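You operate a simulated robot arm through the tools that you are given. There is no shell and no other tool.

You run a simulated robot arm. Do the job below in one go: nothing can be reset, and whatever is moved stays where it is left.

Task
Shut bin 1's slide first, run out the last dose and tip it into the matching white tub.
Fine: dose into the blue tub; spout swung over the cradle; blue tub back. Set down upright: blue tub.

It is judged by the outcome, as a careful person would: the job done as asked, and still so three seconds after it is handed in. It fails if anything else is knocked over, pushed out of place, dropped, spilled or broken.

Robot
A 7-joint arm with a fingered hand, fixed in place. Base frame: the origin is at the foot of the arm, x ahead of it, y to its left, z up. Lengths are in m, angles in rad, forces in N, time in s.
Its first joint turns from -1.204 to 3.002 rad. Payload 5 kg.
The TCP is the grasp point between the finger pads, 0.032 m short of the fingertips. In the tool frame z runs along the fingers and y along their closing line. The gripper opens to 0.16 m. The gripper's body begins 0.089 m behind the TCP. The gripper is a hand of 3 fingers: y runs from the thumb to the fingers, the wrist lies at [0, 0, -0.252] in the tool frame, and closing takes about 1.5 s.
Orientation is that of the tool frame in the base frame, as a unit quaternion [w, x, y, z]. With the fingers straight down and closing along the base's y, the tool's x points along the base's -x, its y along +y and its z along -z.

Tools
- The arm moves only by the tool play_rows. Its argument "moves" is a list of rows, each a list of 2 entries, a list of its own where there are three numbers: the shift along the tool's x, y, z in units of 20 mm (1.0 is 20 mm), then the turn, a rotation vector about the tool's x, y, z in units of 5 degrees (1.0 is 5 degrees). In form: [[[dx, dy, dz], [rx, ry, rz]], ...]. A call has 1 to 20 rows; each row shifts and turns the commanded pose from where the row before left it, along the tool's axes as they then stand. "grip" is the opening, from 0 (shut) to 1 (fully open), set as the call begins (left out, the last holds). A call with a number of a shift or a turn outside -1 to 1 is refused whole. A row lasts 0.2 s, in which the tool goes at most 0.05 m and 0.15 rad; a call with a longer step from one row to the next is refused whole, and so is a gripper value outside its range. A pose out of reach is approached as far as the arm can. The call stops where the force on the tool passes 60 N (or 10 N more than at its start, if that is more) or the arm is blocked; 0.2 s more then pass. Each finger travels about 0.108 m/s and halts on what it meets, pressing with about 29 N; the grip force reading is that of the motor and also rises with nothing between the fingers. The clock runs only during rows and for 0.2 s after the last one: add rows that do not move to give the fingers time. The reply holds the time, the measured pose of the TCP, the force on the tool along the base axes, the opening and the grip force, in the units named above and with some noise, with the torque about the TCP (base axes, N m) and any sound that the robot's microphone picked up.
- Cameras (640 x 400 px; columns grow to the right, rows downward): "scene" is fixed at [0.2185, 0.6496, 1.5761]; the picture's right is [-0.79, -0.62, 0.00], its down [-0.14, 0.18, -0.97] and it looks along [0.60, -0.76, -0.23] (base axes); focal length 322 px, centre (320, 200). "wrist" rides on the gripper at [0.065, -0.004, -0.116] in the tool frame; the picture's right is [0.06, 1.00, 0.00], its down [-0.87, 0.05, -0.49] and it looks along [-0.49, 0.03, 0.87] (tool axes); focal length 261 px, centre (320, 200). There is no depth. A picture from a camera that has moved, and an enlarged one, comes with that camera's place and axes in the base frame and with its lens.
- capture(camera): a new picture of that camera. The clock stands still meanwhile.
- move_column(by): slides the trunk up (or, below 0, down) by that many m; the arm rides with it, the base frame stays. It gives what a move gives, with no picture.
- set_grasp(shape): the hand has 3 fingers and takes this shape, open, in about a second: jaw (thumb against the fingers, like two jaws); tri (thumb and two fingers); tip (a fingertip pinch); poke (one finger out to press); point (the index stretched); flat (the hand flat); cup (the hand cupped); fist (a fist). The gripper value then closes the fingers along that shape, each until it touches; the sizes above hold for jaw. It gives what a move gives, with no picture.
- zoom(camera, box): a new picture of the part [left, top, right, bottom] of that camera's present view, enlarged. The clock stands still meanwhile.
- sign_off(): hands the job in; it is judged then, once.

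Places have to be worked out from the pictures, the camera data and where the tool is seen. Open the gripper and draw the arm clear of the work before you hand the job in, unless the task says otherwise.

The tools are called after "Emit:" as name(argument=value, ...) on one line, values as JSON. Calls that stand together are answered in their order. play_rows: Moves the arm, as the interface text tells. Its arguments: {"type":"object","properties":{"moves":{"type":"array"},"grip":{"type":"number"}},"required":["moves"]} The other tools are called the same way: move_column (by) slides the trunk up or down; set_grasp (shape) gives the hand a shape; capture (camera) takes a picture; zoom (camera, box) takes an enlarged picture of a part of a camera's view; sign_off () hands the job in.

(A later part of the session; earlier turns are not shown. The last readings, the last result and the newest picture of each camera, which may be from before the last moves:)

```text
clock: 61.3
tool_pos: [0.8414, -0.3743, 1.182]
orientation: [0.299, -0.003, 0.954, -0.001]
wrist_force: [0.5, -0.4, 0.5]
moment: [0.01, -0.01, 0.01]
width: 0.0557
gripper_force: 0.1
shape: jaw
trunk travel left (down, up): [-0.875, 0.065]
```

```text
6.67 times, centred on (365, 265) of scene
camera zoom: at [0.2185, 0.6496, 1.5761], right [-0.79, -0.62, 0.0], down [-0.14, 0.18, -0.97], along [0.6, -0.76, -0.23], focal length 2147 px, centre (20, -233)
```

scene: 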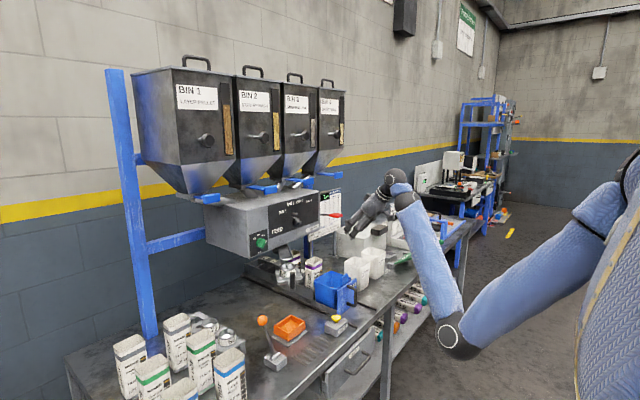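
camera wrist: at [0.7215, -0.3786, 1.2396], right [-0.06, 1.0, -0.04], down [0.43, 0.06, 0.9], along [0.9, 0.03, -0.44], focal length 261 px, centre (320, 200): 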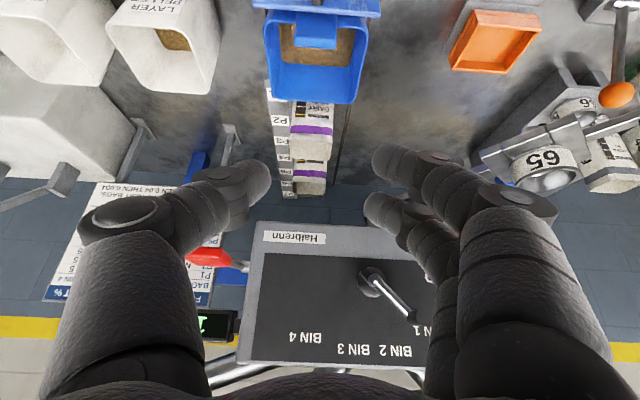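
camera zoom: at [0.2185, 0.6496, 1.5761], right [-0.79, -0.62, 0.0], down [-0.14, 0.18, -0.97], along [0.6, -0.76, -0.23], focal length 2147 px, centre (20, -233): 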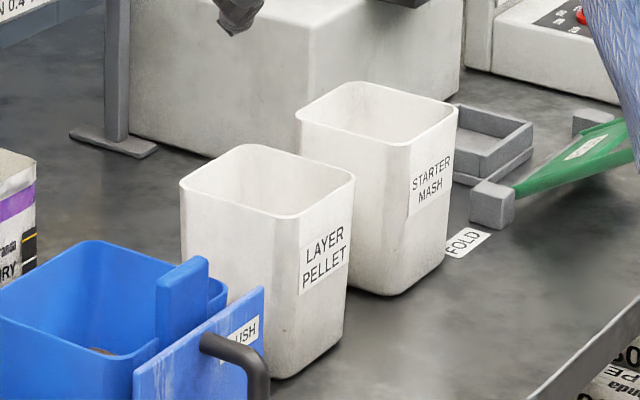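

Measured positions:
- Blue tub rim: x 0.905–1.022, y −0.447 to −0.321, z 0.922.
- LAYER PELLET tub: opening centred near (0.966, −0.589), rim 0.93.
- Front plate top: 0.93.

My plan is to grip the tub's −y wall with the thumb outside and the fingers inside, lift it, and tip its back-left corner over the white tub. First I'll move to a hover and lower the trunk in steps.

Emit:
play_rows(moves=[[[-0.83, -0.76, 0.36], [0, 0, 0]], [[-0.83, -0.76, 0.36], [0, 0, 0]], [[-0.83, -0.76, 0.36], [0, 0, 0]], [[-0.83, -0.76, 0.36], [0, 0, 0]], [[-0.83, -0.76, 0.36], [0, 0, 0]], [[0, 0, 0], [0, 0, 0]]], grip=0.25)

Emit:
move_column(by=-0.1)

Emit:
capture(camera="wrist")

Emit:
capture(camera="scene")

```text
clock: 62.7
tool_pos: [0.9305, -0.4519, 1.1987]
orientation: [0.299, -0.003, 0.954, 0.0]
wrist_force: [0.0, 0.6, -0.3]
moment: [0.0, -0.01, 0.04]
width: 0.0406
gripper_force: 0.0
shape: jaw
trunk travel left (down, up): [-0.875, 0.065]
```

```text
clock: 64.1
tool_pos: [0.9299, -0.4517, 1.0981]
orientation: [0.299, -0.003, 0.954, -0.001]
wrist_force: [-0.4, 0.0, 0.0]
moment: [0.0, -0.01, 0.01]
width: 0.0405
gripper_force: 0.1
shape: jaw
trunk travel left (down, up): [-0.775, 0.165]
```

```text
taken
camera wrist: at [0.8103, -0.4551, 1.156], right [-0.06, 1.0, -0.04], down [0.43, 0.06, 0.9], along [0.9, 0.03, -0.44], focal length 261 px, centre (320, 200)
```

wrist: 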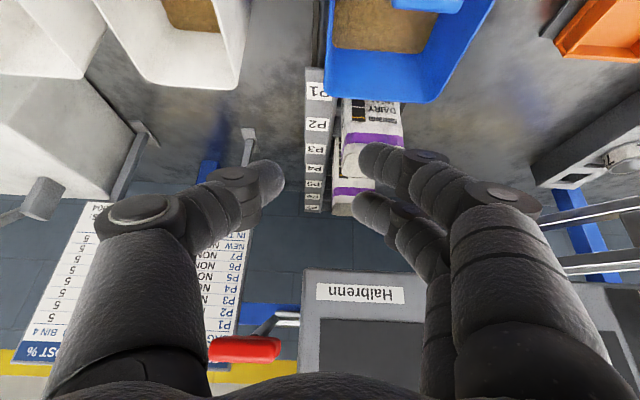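

```text
taken
```

scene: 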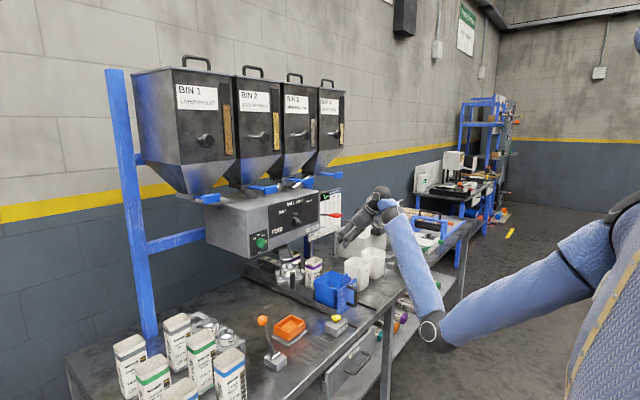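

The fingers line up with the tub's −y wall, and the hand is 18 cm above the rim. I'll come down to just above it and look again.

Emit:
play_rows(moves=[[[0.313, 0.0, 0.976], [0, 0, 0]], [[0.313, 0.0, 0.976], [0, 0, 0]], [[0.313, 0.0, 0.976], [0, 0, 0]], [[0.313, 0.0, 0.976], [0, 0, 0]], [[0.313, 0.0, 0.976], [0, 0, 0]], [[0, 0, 0], [0, 0, 0]]])

Emit:
capture(camera="wrist")

Emit:
zoom(camera="scene", box=[290, 220, 410, 310])

```text
clock: 65.5
tool_pos: [0.9596, -0.4515, 1.0004]
orientation: [0.299, -0.003, 0.954, -0.002]
wrist_force: [0.6, -0.1, 0.3]
moment: [-0.01, 0.02, 0.01]
width: 0.0404
gripper_force: 0.1
shape: jaw
trunk travel left (down, up): [-0.775, 0.165]
```

```text
taken
camera wrist: at [0.8395, -0.456, 1.0581], right [-0.06, 1.0, -0.04], down [0.43, 0.06, 0.9], along [0.9, 0.03, -0.44], focal length 261 px, centre (320, 200)
```

wrist: 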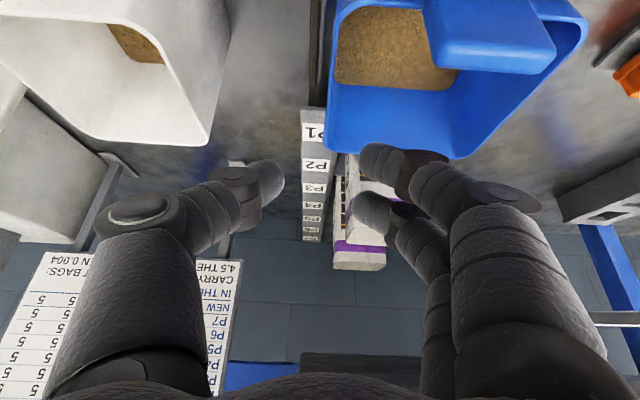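

```text
4.44 times, centred on (350, 265) of scene
camera zoom: at [0.2185, 0.6496, 1.5761], right [-0.79, -0.62, 0.0], down [-0.14, 0.18, -0.97], along [0.6, -0.76, -0.23], focal length 1432 px, centre (187, -89)
```

zoom: 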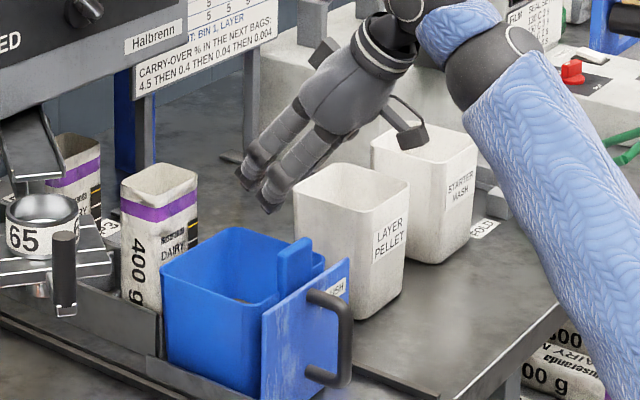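

The thumb is outside and the fingers inside the tub wall, clear of the tab and the white tub. I'll descend most of the way.

Emit:
play_rows(moves=[[[0.542, 0.02, 0.78], [0, 0, 0]], [[0.542, 0.02, 0.78], [0, 0, 0]], [[0.542, 0.02, 0.78], [0, 0, 0]], [[0.542, 0.02, 0.78], [0, 0, 0]], [[0, 0, 0], [0, 0, 0]]])

Emit:
capture(camera="wrist")

Emit:
zoom(camera="scene", box=[290, 220, 410, 310])

```text
clock: 66.7
tool_pos: [0.96, -0.4489, 0.9243]
orientation: [0.299, -0.003, 0.954, 0.0]
wrist_force: [3.4, -0.3, 6.5]
moment: [0.28, 0.43, -0.1]
width: 0.0404
gripper_force: 0.0
shape: jaw
trunk travel left (down, up): [-0.775, 0.165]
```

```text
taken
camera wrist: at [0.8403, -0.4536, 0.9821], right [-0.06, 1.0, -0.04], down [0.43, 0.06, 0.9], along [0.9, 0.03, -0.43], focal length 261 px, centre (320, 200)
```

wrist: 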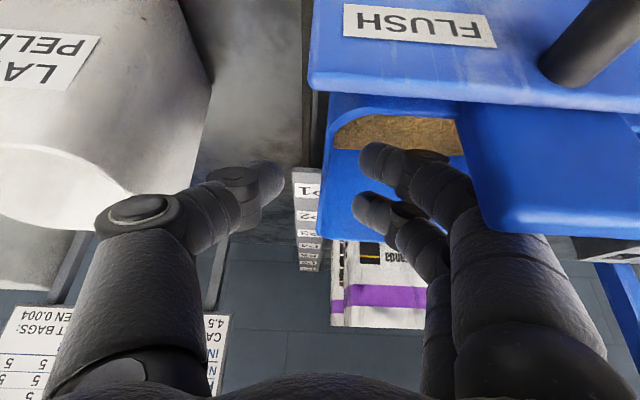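

```text
4.44 times, centred on (350, 265) of scene
camera zoom: at [0.2185, 0.6496, 1.5761], right [-0.79, -0.62, 0.0], down [-0.14, 0.18, -0.97], along [0.6, -0.76, -0.23], focal length 1432 px, centre (187, -89)
```

zoom: 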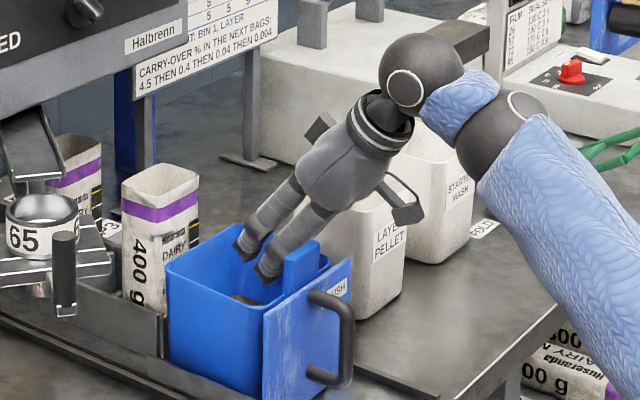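

A light contact of 6.5 N shows the inner finger's knuckle is touching the tub's tab. I'll rise slightly, narrow the fingers so the knuckles draw away from the tab, and check the tub.

Emit:
play_rows(moves=[[[-0.43, 0, -0.62], [0, 0, 0]], [[-0.15, 0, -0.2], [0, 0, 0]], [[0, 0, 0], [0, 0, 0]]])

Emit:
play_rows(moves=[[[0, 0, 0], [0, 0, 0]], [[0, 0, 0], [0, 0, 0]], [[0, 0, 0], [0, 0, 0]]], grip=0.14)

Emit:
capture(camera="wrist")

Emit:
zoom(camera="scene", box=[290, 220, 410, 310])

```text
clock: 67.5
tool_pos: [0.96, -0.4487, 0.9447]
orientation: [0.299, -0.003, 0.954, -0.001]
wrist_force: [0.2, -0.9, 0.2]
moment: [-0.01, 0.0, -0.01]
width: 0.0402
gripper_force: 0.0
shape: jaw
trunk travel left (down, up): [-0.775, 0.165]
```

```text
clock: 68.3
tool_pos: [0.9606, -0.4493, 0.9456]
orientation: [0.299, -0.003, 0.954, -0.001]
wrist_force: [0.3, -0.2, 1.8]
moment: [-0.01, 0.03, -0.03]
width: 0.023
gripper_force: 0.0
shape: jaw
trunk travel left (down, up): [-0.775, 0.165]
```

```text
taken
camera wrist: at [0.8405, -0.4537, 1.0027], right [-0.06, 1.0, -0.04], down [0.43, 0.06, 0.9], along [0.9, 0.03, -0.44], focal length 261 px, centre (320, 200)
```

wrist: 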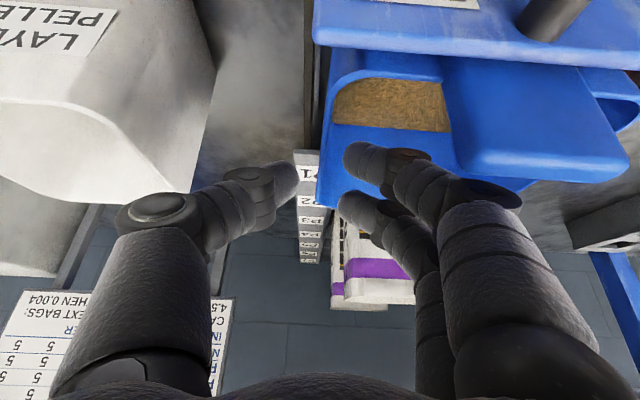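

```text
4.44 times, centred on (350, 265) of scene
camera zoom: at [0.2185, 0.6496, 1.5761], right [-0.79, -0.62, 0.0], down [-0.14, 0.18, -0.97], along [0.6, -0.76, -0.23], focal length 1432 px, centre (187, -89)
```

zoom: 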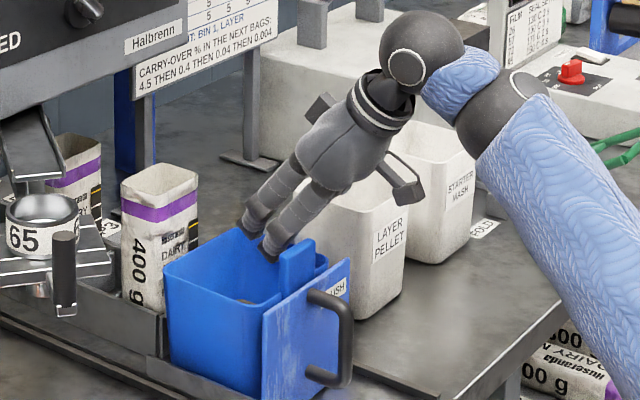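

The tub is back in its place. I'll shift 3 mm toward −y and lower again with the narrower fingers, reading the force.

Emit:
play_rows(moves=[[[0, -0.15, 0], [0, 0, 0]], [[0.285, 0, 0.41], [0, 0, 0]], [[0.285, 0, 0.41], [0, 0, 0]], [[0, 0, 0], [0, 0, 0]]])

Emit:
capture(camera="wrist")

```text
clock: 69.3
tool_pos: [0.9599, -0.4536, 0.9263]
orientation: [0.3, -0.002, 0.954, -0.001]
wrist_force: [4.4, -1.3, 8.6]
moment: [0.5, 0.63, -0.1]
width: 0.0231
gripper_force: 0.1
shape: jaw
trunk travel left (down, up): [-0.775, 0.165]
```

```text
taken
camera wrist: at [0.8404, -0.458, 0.983], right [-0.06, 1.0, -0.04], down [0.43, 0.06, 0.9], along [0.9, 0.03, -0.43], focal length 261 px, centre (320, 200)
```

wrist: 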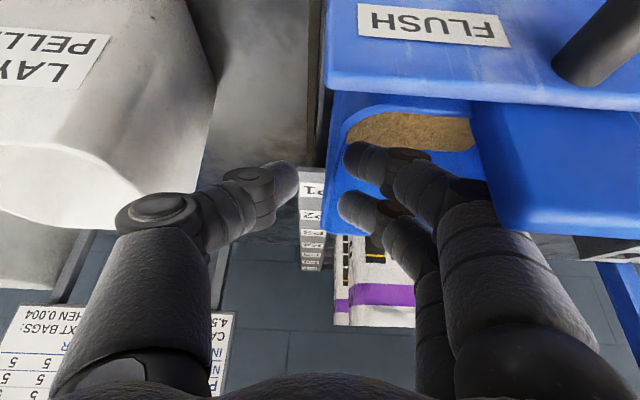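

The force and moment readings place the contact at about (0.91, −0.40, 0.97), which is the tab's corner against the inner finger. I'll rise 3 cm, steepen the hand by 10° so the finger passes above the tab, and check reach.

Emit:
play_rows(moves=[[[-0.43, 0, -0.62], [0, 0, 0]], [[-0.43, 0.05, -0.62], [0, 0, 0]], [[0, 0, 0], [0, 1, 0]], [[0, 0, 0], [0, 1, 0]], [[0, 0, 0], [0, 0, 0]]])

Emit:
capture(camera="wrist")

Emit:
capture(camera="scene")

```text
clock: 70.5
tool_pos: [0.9594, -0.4519, 0.9552]
orientation: [0.214, -0.003, 0.977, -0.001]
wrist_force: [0.4, -1.1, -0.1]
moment: [-0.01, 0.0, 0.0]
width: 0.0232
gripper_force: 0.1
shape: jaw
trunk travel left (down, up): [-0.775, 0.165]
```

```text
taken
camera wrist: at [0.8524, -0.4557, 1.0314], right [-0.06, 1.0, -0.03], down [0.58, 0.06, 0.81], along [0.81, 0.03, -0.59], focal length 261 px, centre (320, 200)
```

wrist: 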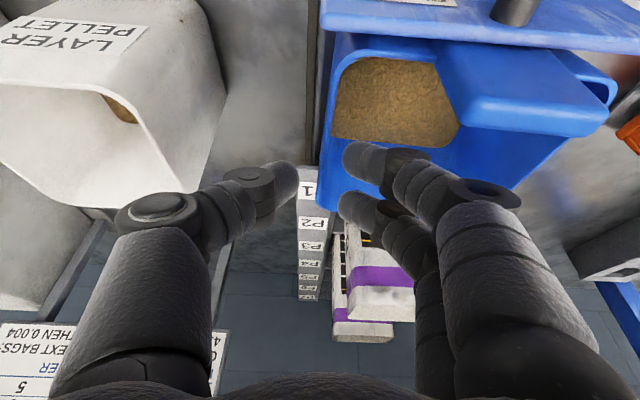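

```text
taken
```

scene: 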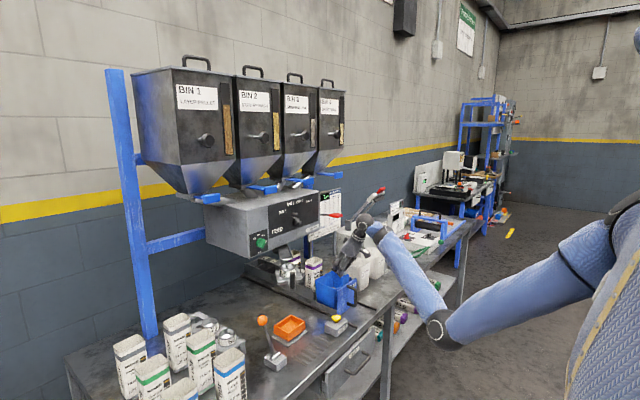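

The steeper posture is reachable. I'll descend 4.5 cm around the wall.

Emit:
play_rows(moves=[[[0.313, 0, 0.68], [0, 0, 0]], [[0.313, 0, 0.68], [0, 0, 0]], [[0.313, 0, 0.68], [0, 0, 0]], [[0, 0, 0], [0, 0, 0]]])

Emit:
capture(camera="wrist")

Emit:
zoom(camera="scene", box=[290, 220, 410, 310])

```text
clock: 71.5
tool_pos: [0.959, -0.4509, 0.9089]
orientation: [0.215, -0.003, 0.977, -0.001]
wrist_force: [0.4, -0.1, 0.8]
moment: [0.04, 0.19, -0.03]
width: 0.0227
gripper_force: 0.1
shape: jaw
trunk travel left (down, up): [-0.775, 0.165]
```

```text
taken
camera wrist: at [0.8515, -0.4552, 0.9865], right [-0.06, 1.0, -0.03], down [0.58, 0.06, 0.81], along [0.81, 0.03, -0.58], focal length 261 px, centre (320, 200)
```

wrist: 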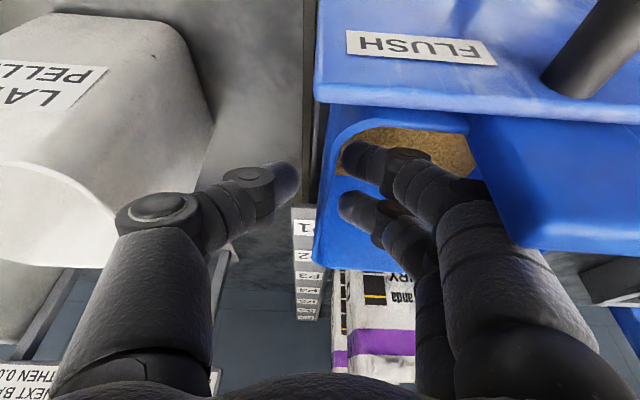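

```text
4.44 times, centred on (350, 265) of scene
camera zoom: at [0.2185, 0.6496, 1.5761], right [-0.79, -0.62, 0.0], down [-0.14, 0.18, -0.97], along [0.6, -0.76, -0.23], focal length 1432 px, centre (187, -89)
```

zoom: 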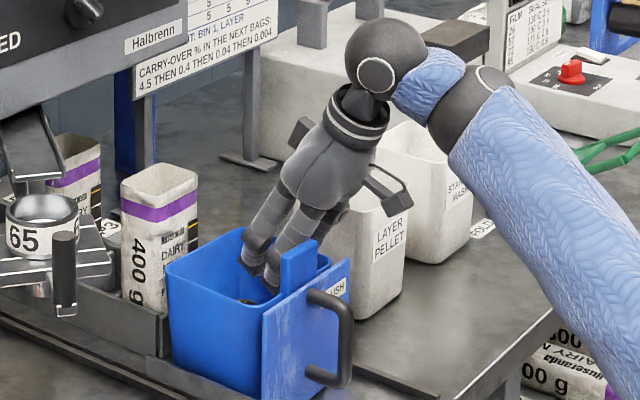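

The readings show almost no contact. I'll centre the grip on the wall by moving 5 mm toward +y, then close the fingers.

Emit:
play_rows(moves=[[[0, 0.25, 0], [0, 0, 0]], [[0, 0, 0], [0, 0, 0]]])

Emit:
play_rows(moves=[[[0, 0, 0], [0, 0, 0]], [[0, 0, 0], [0, 0, 0]], [[0, 0, 0], [0, 0, 0]], [[0, 0, 0], [0, 0, 0]], [[0, 0, 0], [0, 0, 0]]], grip=0)

Emit:
capture(camera="wrist")

Emit:
zoom(camera="scene", box=[290, 220, 410, 310])

```text
clock: 72.1
tool_pos: [0.9584, -0.4467, 0.9105]
orientation: [0.215, -0.003, 0.977, -0.001]
wrist_force: [1.9, -1.3, 1.7]
moment: [0.14, 0.19, -0.05]
width: 0.0227
gripper_force: 0.1
shape: jaw
trunk travel left (down, up): [-0.775, 0.165]
```

```text
clock: 73.3
tool_pos: [0.9599, -0.4472, 0.9087]
orientation: [0.215, -0.004, 0.977, -0.001]
wrist_force: [1.7, -1.5, 0.4]
moment: [-0.07, 0.08, -0.01]
width: 0.0007
gripper_force: 29.3
shape: jaw
trunk travel left (down, up): [-0.775, 0.165]
```

```text
taken
camera wrist: at [0.8514, -0.4506, 0.9859], right [-0.06, 1.0, -0.03], down [0.58, 0.06, 0.81], along [0.81, 0.03, -0.59], focal length 261 px, centre (320, 200)
```

wrist: 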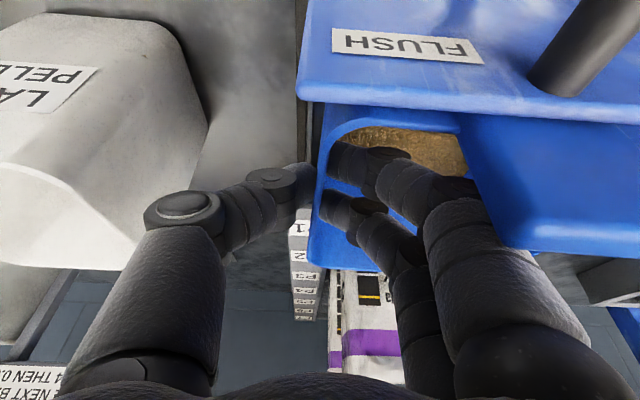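

```text
4.44 times, centred on (350, 265) of scene
camera zoom: at [0.2185, 0.6496, 1.5761], right [-0.79, -0.62, 0.0], down [-0.14, 0.18, -0.97], along [0.6, -0.76, -0.23], focal length 1432 px, centre (187, -89)
```

zoom: 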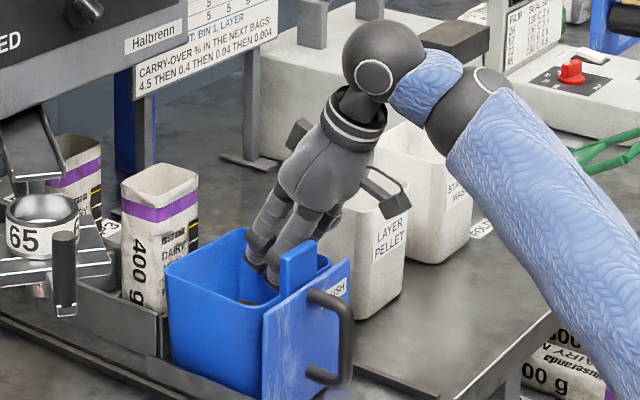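

The fingers have closed with the wall apparently between them, but the width reading is nearly zero. I'll test the grip with a 3 cm lift and look.

Emit:
play_rows(moves=[[[-0.209, 0, -0.4545], [0, 0, 0]], [[-0.209, 0, -0.4545], [0, 0, 0]], [[-0.209, 0, -0.4545], [0, 0, 0]], [[0, 0, 0], [0, 0, 0]]])

Emit:
capture(camera="wrist")

Emit:
zoom(camera="scene", box=[290, 220, 410, 310])

```text
clock: 74.3
tool_pos: [0.961, -0.448, 0.9375]
orientation: [0.215, -0.002, 0.977, -0.001]
wrist_force: [0.3, -0.4, -2.1]
moment: [-0.11, 0.04, 0.0]
width: 0.0002
gripper_force: 29.2
shape: jaw
trunk travel left (down, up): [-0.775, 0.165]
```

```text
taken
camera wrist: at [0.8523, -0.4515, 1.0156], right [-0.06, 1.0, -0.03], down [0.58, 0.06, 0.81], along [0.81, 0.03, -0.59], focal length 261 px, centre (320, 200)
```

wrist: 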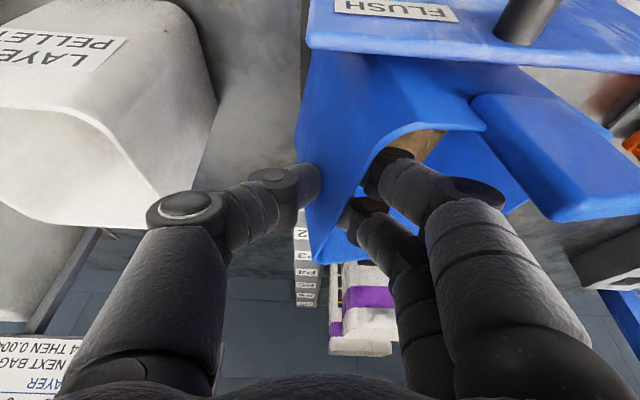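

```text
4.44 times, centred on (350, 265) of scene
camera zoom: at [0.2185, 0.6496, 1.5761], right [-0.79, -0.62, 0.0], down [-0.14, 0.18, -0.97], along [0.6, -0.76, -0.23], focal length 1432 px, centre (187, -89)
```

zoom: 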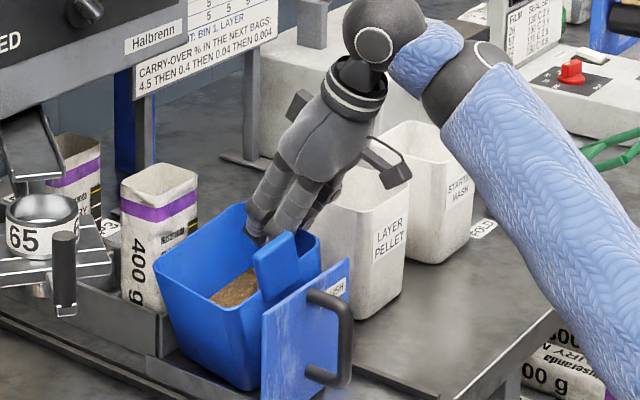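

The tub only hinges on its wall, tilting instead of lifting level, so this grip is too weak for tipping. I'll set it back down, release, and instead grip the whole tub body across its two sides from above.

Emit:
play_rows(moves=[[[0.209, 0, 0.4545], [0, 0, 0]], [[0.209, 0, 0.4545], [0, 0, 0]], [[0.209, 0, 0.4545], [0, 0, 0]], [[0, 0, 0], [0, 0, 0]]])

Emit:
play_rows(moves=[[[0, 0, 0], [0, 0, 0]], [[0, 0, 0], [0, 0, 0]], [[0, 0, 0], [0, 0, 0]]], grip=0.13)

Emit:
play_rows(moves=[[[-0.313, 0, -0.68], [0, 0, 0]], [[-0.313, 0, -0.68], [0, 0, 0]], [[-0.313, 0, -0.68], [0, 0, 0]], [[-0.313, 0, -0.68], [0, 0, 0]], [[-0.313, 0, -0.68], [0, 0, 0]], [[-0.313, 0, -0.68], [0, 0, 0]], [[-0.313, 0, -0.68], [0, 0, 0]], [[0, 0, 0], [0, 0, 0]]])

Emit:
capture(camera="wrist")

Emit:
zoom(camera="scene", box=[290, 220, 410, 310])

```text
clock: 75.3
tool_pos: [0.9575, -0.4447, 0.9108]
orientation: [0.216, -0.003, 0.976, -0.002]
wrist_force: [-1.7, 0.4, 28.5]
moment: [0.06, -0.29, 0.09]
width: 0.0035
gripper_force: 29.1
shape: jaw
trunk travel left (down, up): [-0.775, 0.165]
```

```text
clock: 76.1
tool_pos: [0.9605, -0.4456, 0.908]
orientation: [0.213, -0.004, 0.977, -0.001]
wrist_force: [-0.1, 0.2, 0.0]
moment: [-0.01, -0.01, 0.01]
width: 0.0207
gripper_force: 0.0
shape: jaw
trunk travel left (down, up): [-0.775, 0.165]
```

```text
clock: 77.9
tool_pos: [0.9591, -0.447, 1.0146]
orientation: [0.215, -0.003, 0.977, -0.001]
wrist_force: [0.3, -0.2, 0.6]
moment: [0.01, 0.0, 0.02]
width: 0.0206
gripper_force: 0.1
shape: jaw
trunk travel left (down, up): [-0.775, 0.165]
```

```text
taken
camera wrist: at [0.8527, -0.4505, 1.0913], right [-0.06, 1.0, -0.03], down [0.58, 0.06, 0.81], along [0.81, 0.03, -0.59], focal length 261 px, centre (320, 200)
```

wrist: 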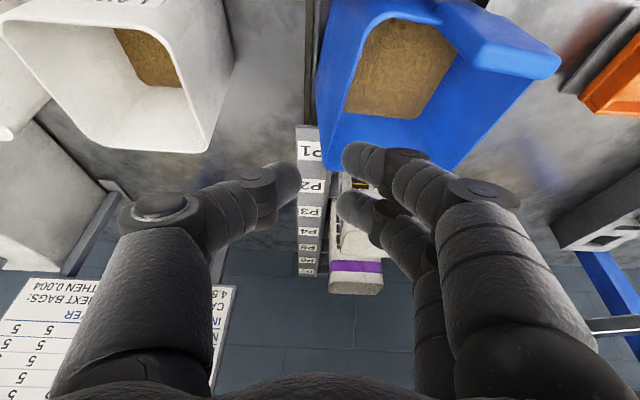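

```text
4.44 times, centred on (350, 265) of scene
camera zoom: at [0.2185, 0.6496, 1.5761], right [-0.79, -0.62, 0.0], down [-0.14, 0.18, -0.97], along [0.6, -0.76, -0.23], focal length 1432 px, centre (187, -89)
```

zoom: 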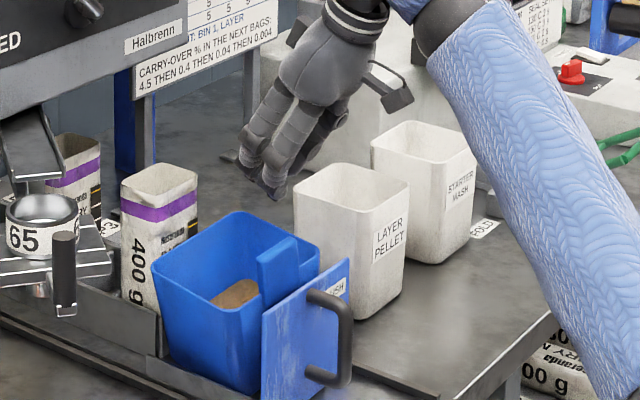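

The tub didn't seat fully: it is leaning, with its −y side a little high. I'll look closely at where it rests.

Emit:
zoom(camera="scene", box=[305, 255, 365, 315])

Emit:
zoom(camera="wrist", box=[280, 0, 440, 170])

```text
6.67 times, centred on (335, 285) of scene
camera zoom: at [0.2185, 0.6496, 1.5761], right [-0.79, -0.62, 0.0], down [-0.14, 0.18, -0.97], along [0.6, -0.76, -0.23], focal length 2147 px, centre (220, -367)
```

zoom: 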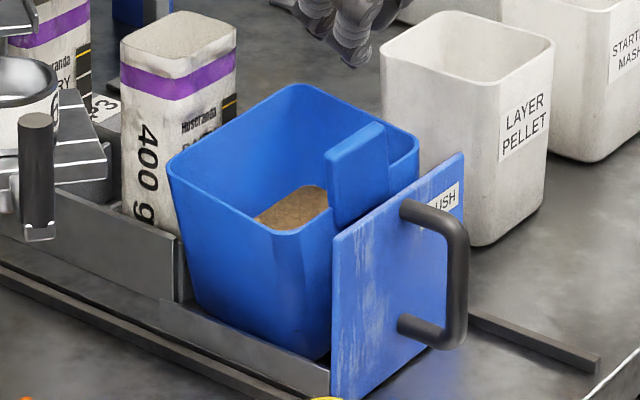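

```text
2.35 times, centred on (360, 85) of wrist
camera zoom: at [0.8527, -0.4505, 1.0913], right [-0.06, 1.0, -0.03], down [0.58, 0.06, 0.81], along [0.81, 0.03, -0.59], focal length 613 px, centre (226, 471)
```

zoom: 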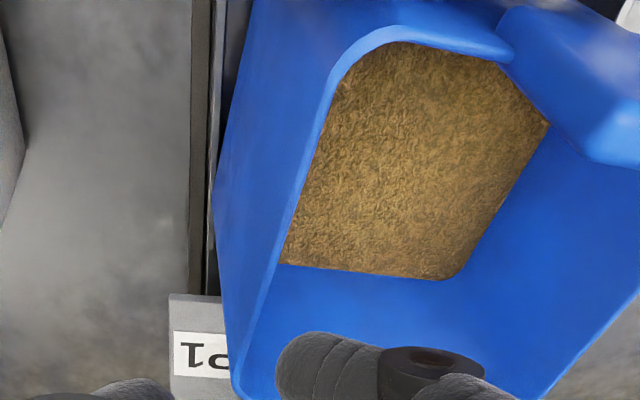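

The tub leans about 8° and is turned about 10°, caught in its pocket; its centre is near (0.961, −0.366). I'll rise, open the hand fully, move over its middle, and turn the hand to match the tub's lean before gripping both outer sides.

Emit:
play_rows(moves=[[[-0.418, 0, -0.909], [0, 0, 0]], [[-0.418, 0, -0.909], [0, 0, 0]], [[-0.2, 0, -0.45], [0, 0, 0]], [[0, 0.99, 0], [0, 0, 0]], [[0, 0.99, 0], [0, 0, 0]], [[0, 0.99, 0], [0, 0, 0]], [[0, 0.96, 0], [0, 0, 0]], [[0, 0, 0], [0, 0, 0]]])

Emit:
play_rows(moves=[[[0, 0, 0], [0.763, 0, 0.383]], [[0, 0, 0], [0.763, 0, 0.383]], [[0, 0, 0], [0.763, 0, 0.383]], [[0, 0, 0], [0, 0, 0]], [[0, 0, 0], [0, 0, 0]]], grip=1)

Emit:
capture(camera="wrist")

Emit:
capture(camera="scene")

```text
clock: 79.7
tool_pos: [0.9616, -0.3677, 1.0623]
orientation: [0.215, -0.003, 0.977, -0.001]
wrist_force: [0.7, -0.6, 0.5]
moment: [0.01, 0.0, 0.0]
width: 0.0208
gripper_force: 0.1
shape: jaw
trunk travel left (down, up): [-0.775, 0.165]
```

```text
clock: 80.9
tool_pos: [0.9607, -0.3672, 1.0651]
orientation: [0.213, 0.068, 0.971, -0.088]
wrist_force: [0.0, -0.7, -0.1]
moment: [0.0, -0.03, -0.02]
width: 0.1598
gripper_force: 0.1
shape: jaw
trunk travel left (down, up): [-0.775, 0.165]
```

```text
taken
camera wrist: at [0.8541, -0.3422, 1.1398], right [0.11, 0.98, -0.17], down [0.59, 0.07, 0.8], along [0.8, -0.19, -0.57], focal length 261 px, centre (320, 200)
```

wrist: 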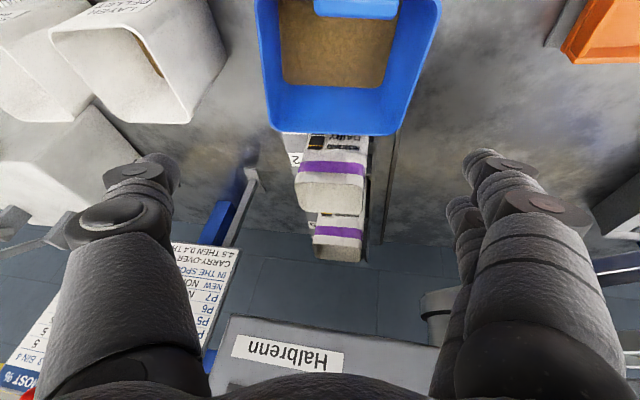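

```text
taken
```

scene: 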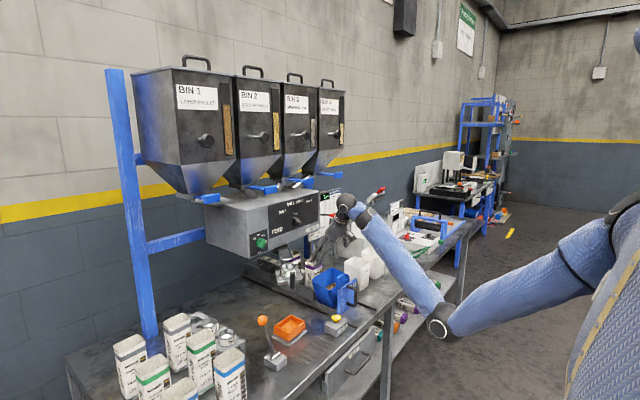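

The hand is now square with the tub, but the tub sits about 2 cm toward the fingers' side. I'll enlarge to measure before centring.

Emit:
zoom(camera="wrist", box=[230, 0, 470, 150])

Emit:
zoom(camera="scene", box=[290, 205, 410, 315])

```text
2.67 times, centred on (350, 75) of wrist
camera zoom: at [0.8541, -0.3422, 1.1398], right [0.11, 0.98, -0.17], down [0.59, 0.07, 0.8], along [0.8, -0.19, -0.57], focal length 695 px, centre (240, 533)
```

zoom: 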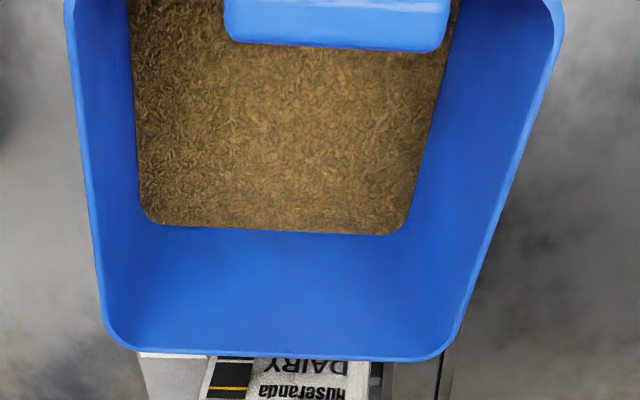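

```text
3.64 times, centred on (350, 260) of scene
camera zoom: at [0.2185, 0.6496, 1.5761], right [-0.79, -0.62, 0.0], down [-0.14, 0.18, -0.97], along [0.6, -0.76, -0.23], focal length 1171 px, centre (211, -18)
```

zoom: 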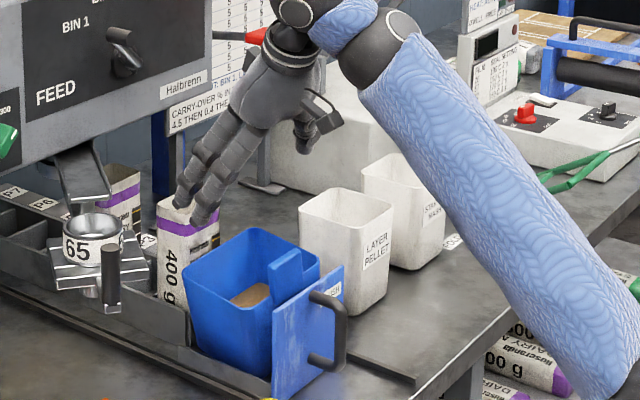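

The hand's yaw, pitch and roll agree with the tub to within a degree, and it needs 1.5 cm sideways and 14.5 cm down. I'll centre and descend most of the way with the hand fully open.

Emit:
play_rows(moves=[[[0, 0.735, 0], [0, 0, 0]], [[-0.18, 0, 0.1], [0, 0, 0]], [[0.38, 0, 0.827], [0, 0, 0]], [[0.38, 0, 0.827], [0, 0, 0]], [[0.38, 0, 0.827], [0, 0, 0]], [[0.38, 0, 0.827], [0, 0, 0]], [[0.38, 0, 0.827], [0, 0, 0]], [[0, 0, 0], [0, 0, 0]]])

Emit:
capture(camera="wrist")

Emit:
zoom(camera="scene", box=[290, 205, 410, 315])

```text
clock: 82.7
tool_pos: [0.9647, -0.3654, 0.9746]
orientation: [0.214, 0.068, 0.97, -0.088]
wrist_force: [0.0, 0.5, 1.1]
moment: [-0.01, 0.01, 0.01]
width: 0.1597
gripper_force: 0.0
shape: jaw
trunk travel left (down, up): [-0.775, 0.165]
```

```text
taken
camera wrist: at [0.8579, -0.3405, 1.0496], right [0.11, 0.98, -0.17], down [0.59, 0.07, 0.8], along [0.8, -0.19, -0.57], focal length 261 px, centre (320, 200)
```

wrist: 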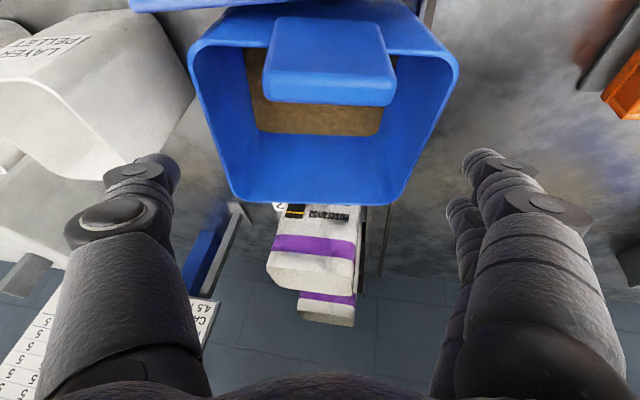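

```text
3.64 times, centred on (350, 260) of scene
camera zoom: at [0.2185, 0.6496, 1.5761], right [-0.79, -0.62, 0.0], down [-0.14, 0.18, -0.97], along [0.6, -0.76, -0.23], focal length 1171 px, centre (211, -18)
```

zoom: 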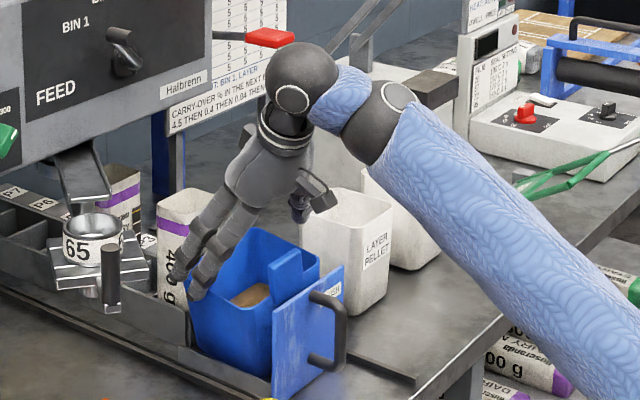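

The tub is centred between thumb and fingers. I'll descend the remaining 5.5 cm.

Emit:
play_rows(moves=[[[0.38, 0, 0.827], [0, 0, 0]], [[0.38, 0, 0.827], [0, 0, 0]], [[0.38, 0, 0.827], [0, 0, 0]], [[0, 0, 0], [0, 0, 0]]])

Emit:
capture(camera="wrist")

Emit:
zoom(camera="scene", box=[290, 205, 410, 315])

```text
clock: 83.7
tool_pos: [0.9649, -0.3747, 0.9188]
orientation: [0.214, 0.067, 0.971, -0.087]
wrist_force: [0.9, -0.2, -0.3]
moment: [0.0, 0.02, -0.01]
width: 0.16
gripper_force: 0.2
shape: jaw
trunk travel left (down, up): [-0.775, 0.165]
```

```text
taken
camera wrist: at [0.8589, -0.3486, 0.9949], right [0.11, 0.98, -0.17], down [0.59, 0.07, 0.8], along [0.8, -0.19, -0.57], focal length 261 px, centre (320, 200)
```

wrist: 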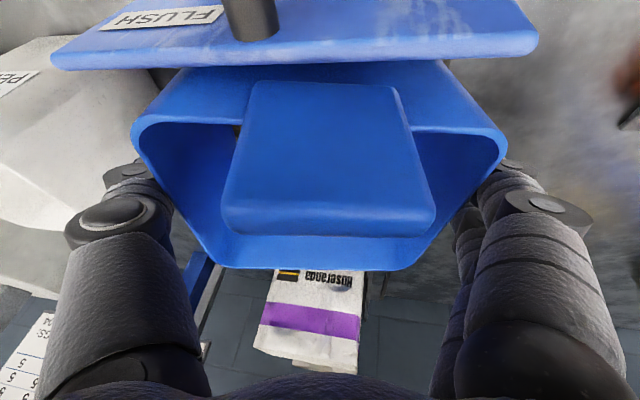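

```text
3.64 times, centred on (350, 260) of scene
camera zoom: at [0.2185, 0.6496, 1.5761], right [-0.79, -0.62, 0.0], down [-0.14, 0.18, -0.97], along [0.6, -0.76, -0.23], focal length 1171 px, centre (211, -18)
```

zoom: 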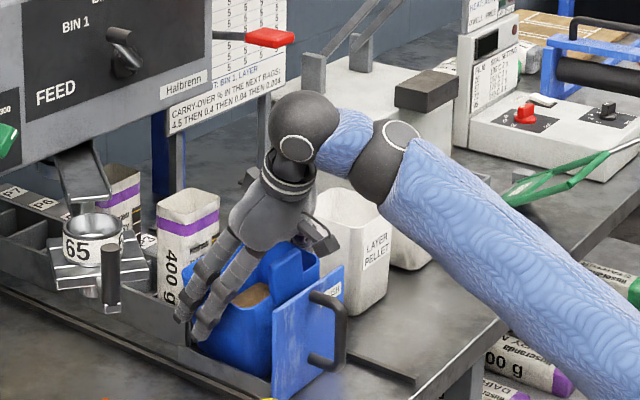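

The fingers are outside both walls with no contact. I'll close onto the tub body.

Emit:
play_rows(moves=[[[0, 0, 0], [0, 0, 0]], [[0, 0, 0], [0, 0, 0]], [[0, 0, 0], [0, 0, 0]], [[0, 0, 0], [0, 0, 0]], [[0, 0, 0], [0, 0, 0]], [[0, 0, 0], [0, 0, 0]]], grip=0)

Emit:
capture(camera="wrist")

Emit:
zoom(camera="scene", box=[290, 205, 410, 315])

```text
clock: 85.1
tool_pos: [0.9661, -0.3748, 0.9192]
orientation: [0.213, 0.068, 0.971, -0.088]
wrist_force: [0.2, -0.1, 0.8]
moment: [0.02, 0.03, 0.01]
width: 0.1242
gripper_force: 29.2
shape: jaw
trunk travel left (down, up): [-0.775, 0.165]
```

```text
taken
camera wrist: at [0.859, -0.349, 0.9944], right [0.11, 0.98, -0.17], down [0.59, 0.07, 0.8], along [0.8, -0.19, -0.57], focal length 261 px, centre (320, 200)
```

wrist: 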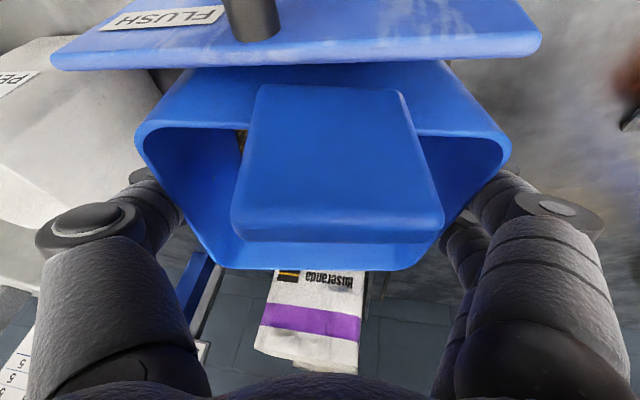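

```text
3.64 times, centred on (350, 260) of scene
camera zoom: at [0.2185, 0.6496, 1.5761], right [-0.79, -0.62, 0.0], down [-0.14, 0.18, -0.97], along [0.6, -0.76, -0.23], focal length 1171 px, centre (211, -18)
```

zoom: 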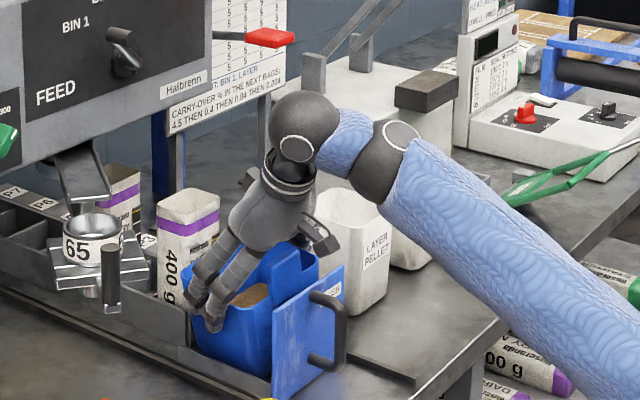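

The grip reads 0.124 m at 29 N, firmly on the tub body. I'll test with a 3 cm lift.

Emit:
play_rows(moves=[[[-0.327, -0.103, -0.668], [0, 0, 0]], [[-0.327, -0.103, -0.668], [0, 0, 0]], [[0, 0, 0], [0, 0, 0]]])

Emit:
capture(camera="wrist")

Emit:
zoom(camera="scene", box=[290, 205, 410, 315])

```text
clock: 85.9
tool_pos: [0.9649, -0.3761, 0.9471]
orientation: [0.213, 0.068, 0.971, -0.088]
wrist_force: [0.7, 0.4, -3.8]
moment: [0.02, 0.0, -0.01]
width: 0.1242
gripper_force: 29.0
shape: jaw
trunk travel left (down, up): [-0.775, 0.165]
```

```text
taken
camera wrist: at [0.859, -0.3498, 1.0234], right [0.11, 0.98, -0.17], down [0.59, 0.07, 0.8], along [0.8, -0.19, -0.57], focal length 261 px, centre (320, 200)
```

wrist: 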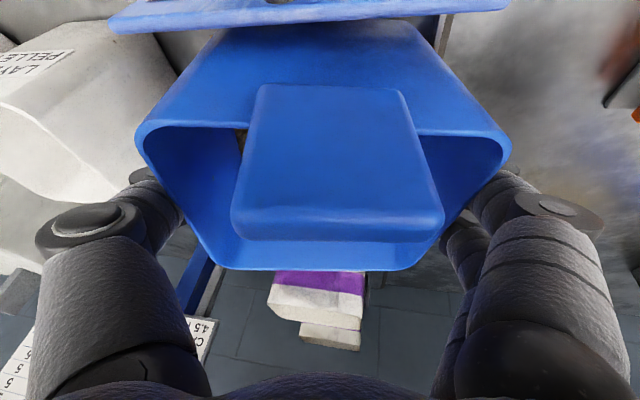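

```text
3.64 times, centred on (350, 260) of scene
camera zoom: at [0.2185, 0.6496, 1.5761], right [-0.79, -0.62, 0.0], down [-0.14, 0.18, -0.97], along [0.6, -0.76, -0.23], focal length 1171 px, centre (211, -18)
```

zoom: 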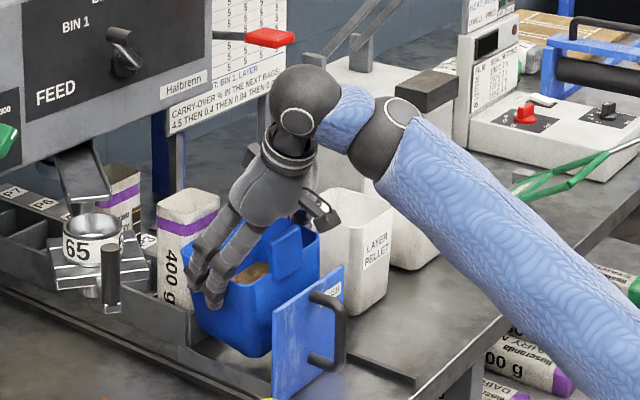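

The tub rises level with the hand, and its weight is about 3.8 N. I'll lift it clear of the front plate to z≈1.09 and pull back 4 cm so it stays well in front of the red lever.

Emit:
play_rows(moves=[[[-0.383, -0.128, -0.806], [0, 0, 0]], [[-0.383, -0.128, -0.806], [0, 0, 0]], [[-0.383, -0.128, -0.806], [0, 0, 0]], [[-0.383, -0.128, -0.806], [0, 0, 0]], [[-0.383, -0.128, -0.806], [0, 0, 0]], [[-0.383, -0.128, -0.806], [0, 0, 0]], [[-0.383, -0.128, -0.806], [0, 0, 0]], [[-0.383, -0.128, -0.806], [0, 0, 0]], [[0.901, -0.17, -0.402], [0, 0, 0]], [[0.901, -0.17, -0.402], [0, 0, 0]], [[0, 0, 0], [0, 0, 0]]])

Emit:
capture(camera="wrist")

Emit:
capture(camera="scene")

```text
clock: 88.3
tool_pos: [0.9254, -0.3754, 1.0918]
orientation: [0.214, 0.068, 0.971, -0.087]
wrist_force: [0.9, 0.6, -3.4]
moment: [0.04, -0.02, 0.02]
width: 0.1244
gripper_force: 28.9
shape: jaw
trunk travel left (down, up): [-0.775, 0.165]
```

```text
taken
camera wrist: at [0.8189, -0.35, 1.167], right [0.11, 0.98, -0.17], down [0.59, 0.07, 0.8], along [0.8, -0.19, -0.57], focal length 261 px, centre (320, 200)
```

wrist: 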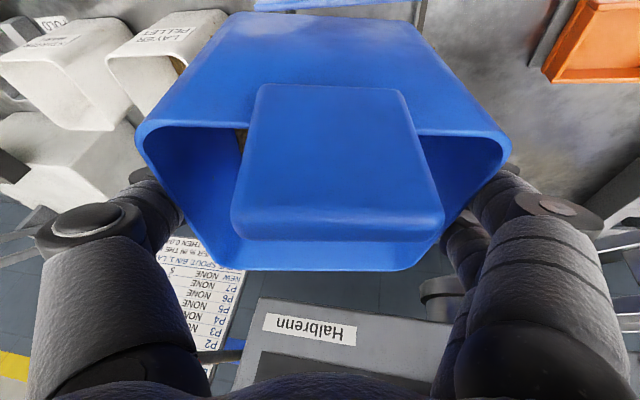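

```text
taken
```

scene: 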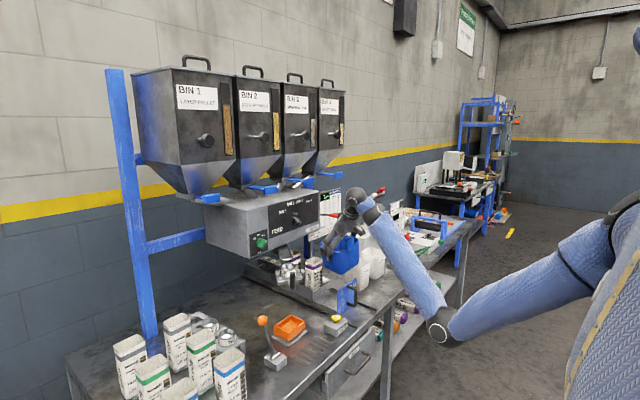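

The tub is clear of the cradle and steady in the grip. I'll begin the tilt with 30° in place, well below any pouring angle, and check that it holds.

Emit:
play_rows(moves=[[[0, 0, 0], [0.647, 0.054, -0.76]], [[0, 0, 0], [0.647, 0.054, -0.76]], [[0, 0, 0], [0.647, 0.054, -0.76]], [[0, 0, 0], [0.647, 0.054, -0.76]], [[0, 0, 0], [0.647, 0.054, -0.76]], [[0, 0, 0], [0.647, 0.054, -0.76]], [[0, 0, 0], [0, 0, 0]]])

Emit:
capture(camera="wrist")

Emit:
zoom(camera="scene", box=[270, 170, 430, 310])

```text
clock: 89.9
tool_pos: [0.9265, -0.3758, 1.092]
orientation: [0.165, -0.088, 0.939, -0.288]
wrist_force: [0.1, 0.5, -3.9]
moment: [0.08, -0.03, 0.01]
width: 0.1242
gripper_force: 29.2
shape: jaw
trunk travel left (down, up): [-0.775, 0.165]
```

```text
taken
camera wrist: at [0.8231, -0.3357, 1.1675], right [-0.13, 0.8, -0.59], down [0.63, 0.52, 0.58], along [0.77, -0.29, -0.57], focal length 261 px, centre (320, 200)
```

wrist: 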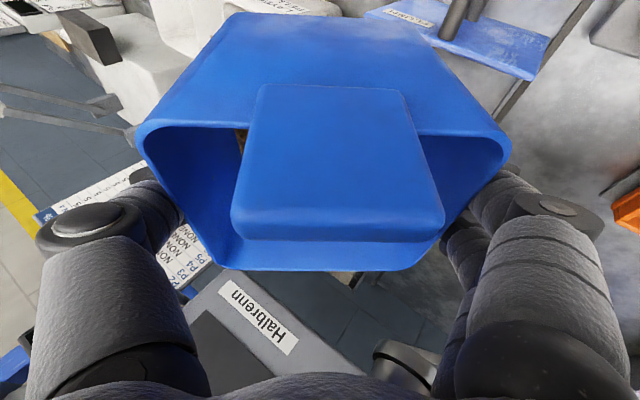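

```text
2.86 times, centred on (350, 240) of scene
camera zoom: at [0.2185, 0.6496, 1.5761], right [-0.79, -0.62, 0.0], down [-0.14, 0.18, -0.97], along [0.6, -0.76, -0.23], focal length 920 px, centre (234, 86)
```

zoom: 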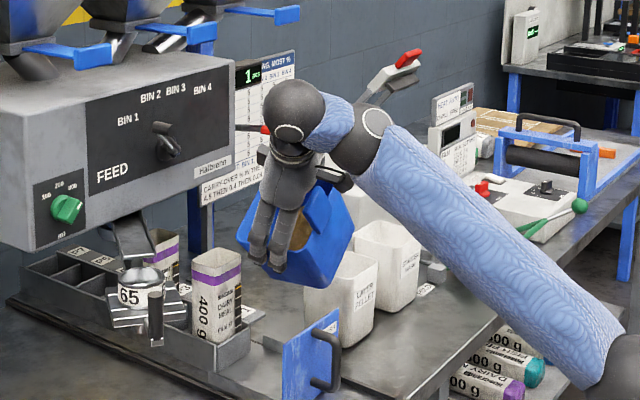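

The tub holds firmly through 30°. I'll move right in front of the lever, continue to 45°, then rise so I can lower the trunk another 0.1 m for better reach.

Emit:
play_rows(moves=[[[0.66, -0.735, 0.31], [0, 0, 0]], [[0.66, -0.735, 0.31], [0, 0, 0]], [[0.66, -0.735, 0.31], [0, 0, 0]], [[0.66, -0.735, 0.31], [0, 0, 0]], [[0, 0, 0], [0.647, 0.054, -0.76]], [[0, 0, 0], [0.647, 0.054, -0.76]], [[0, 0, 0], [0.647, 0.054, -0.76]], [[-0.1135, -0.659, -0.605], [0, 0, 0]], [[-0.1135, -0.659, -0.605], [0, 0, 0]], [[-0.1135, -0.659, -0.605], [0, 0, 0]], [[-0.1135, -0.659, -0.605], [0, 0, 0]], [[-0.1135, -0.659, -0.605], [0, 0, 0]], [[0, 0, 0], [0, 0, 0]]])

Emit:
capture(camera="scene")

Emit:
capture(camera="wrist")

```text
clock: 92.7
tool_pos: [0.8895, -0.4508, 1.1377]
orientation: [0.135, -0.165, 0.899, -0.382]
wrist_force: [0.9, -0.3, -3.1]
moment: [0.09, -0.02, 0.01]
width: 0.1244
gripper_force: 28.5
shape: jaw
out of reach, approached as far as the arm can: row 10, 11, 12
trunk travel left (down, up): [-0.775, 0.165]
```

```text
taken
```

scene: 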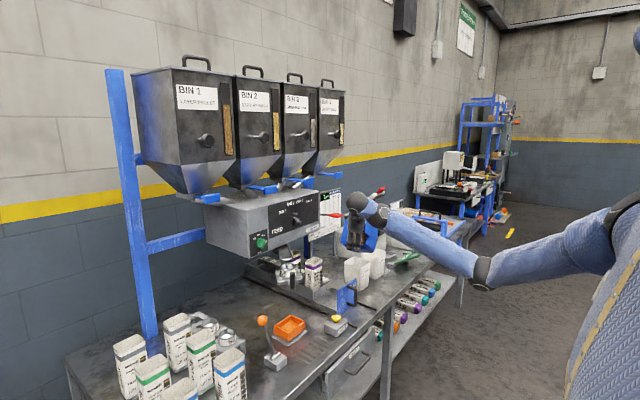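

```text
taken
camera wrist: at [0.7879, -0.4046, 1.2111], right [-0.25, 0.63, -0.74], down [0.6, 0.7, 0.39], along [0.76, -0.34, -0.55], focal length 261 px, centre (320, 200)
```

wrist: 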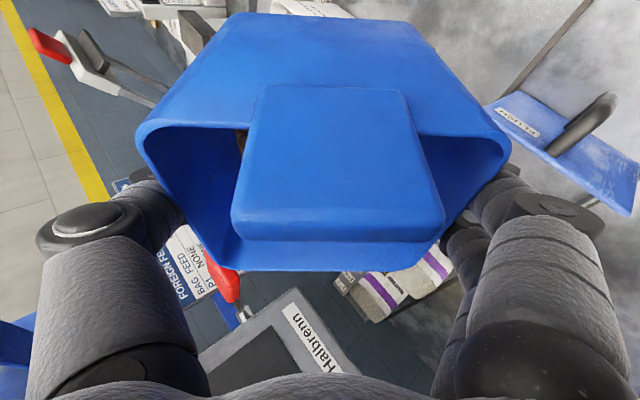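

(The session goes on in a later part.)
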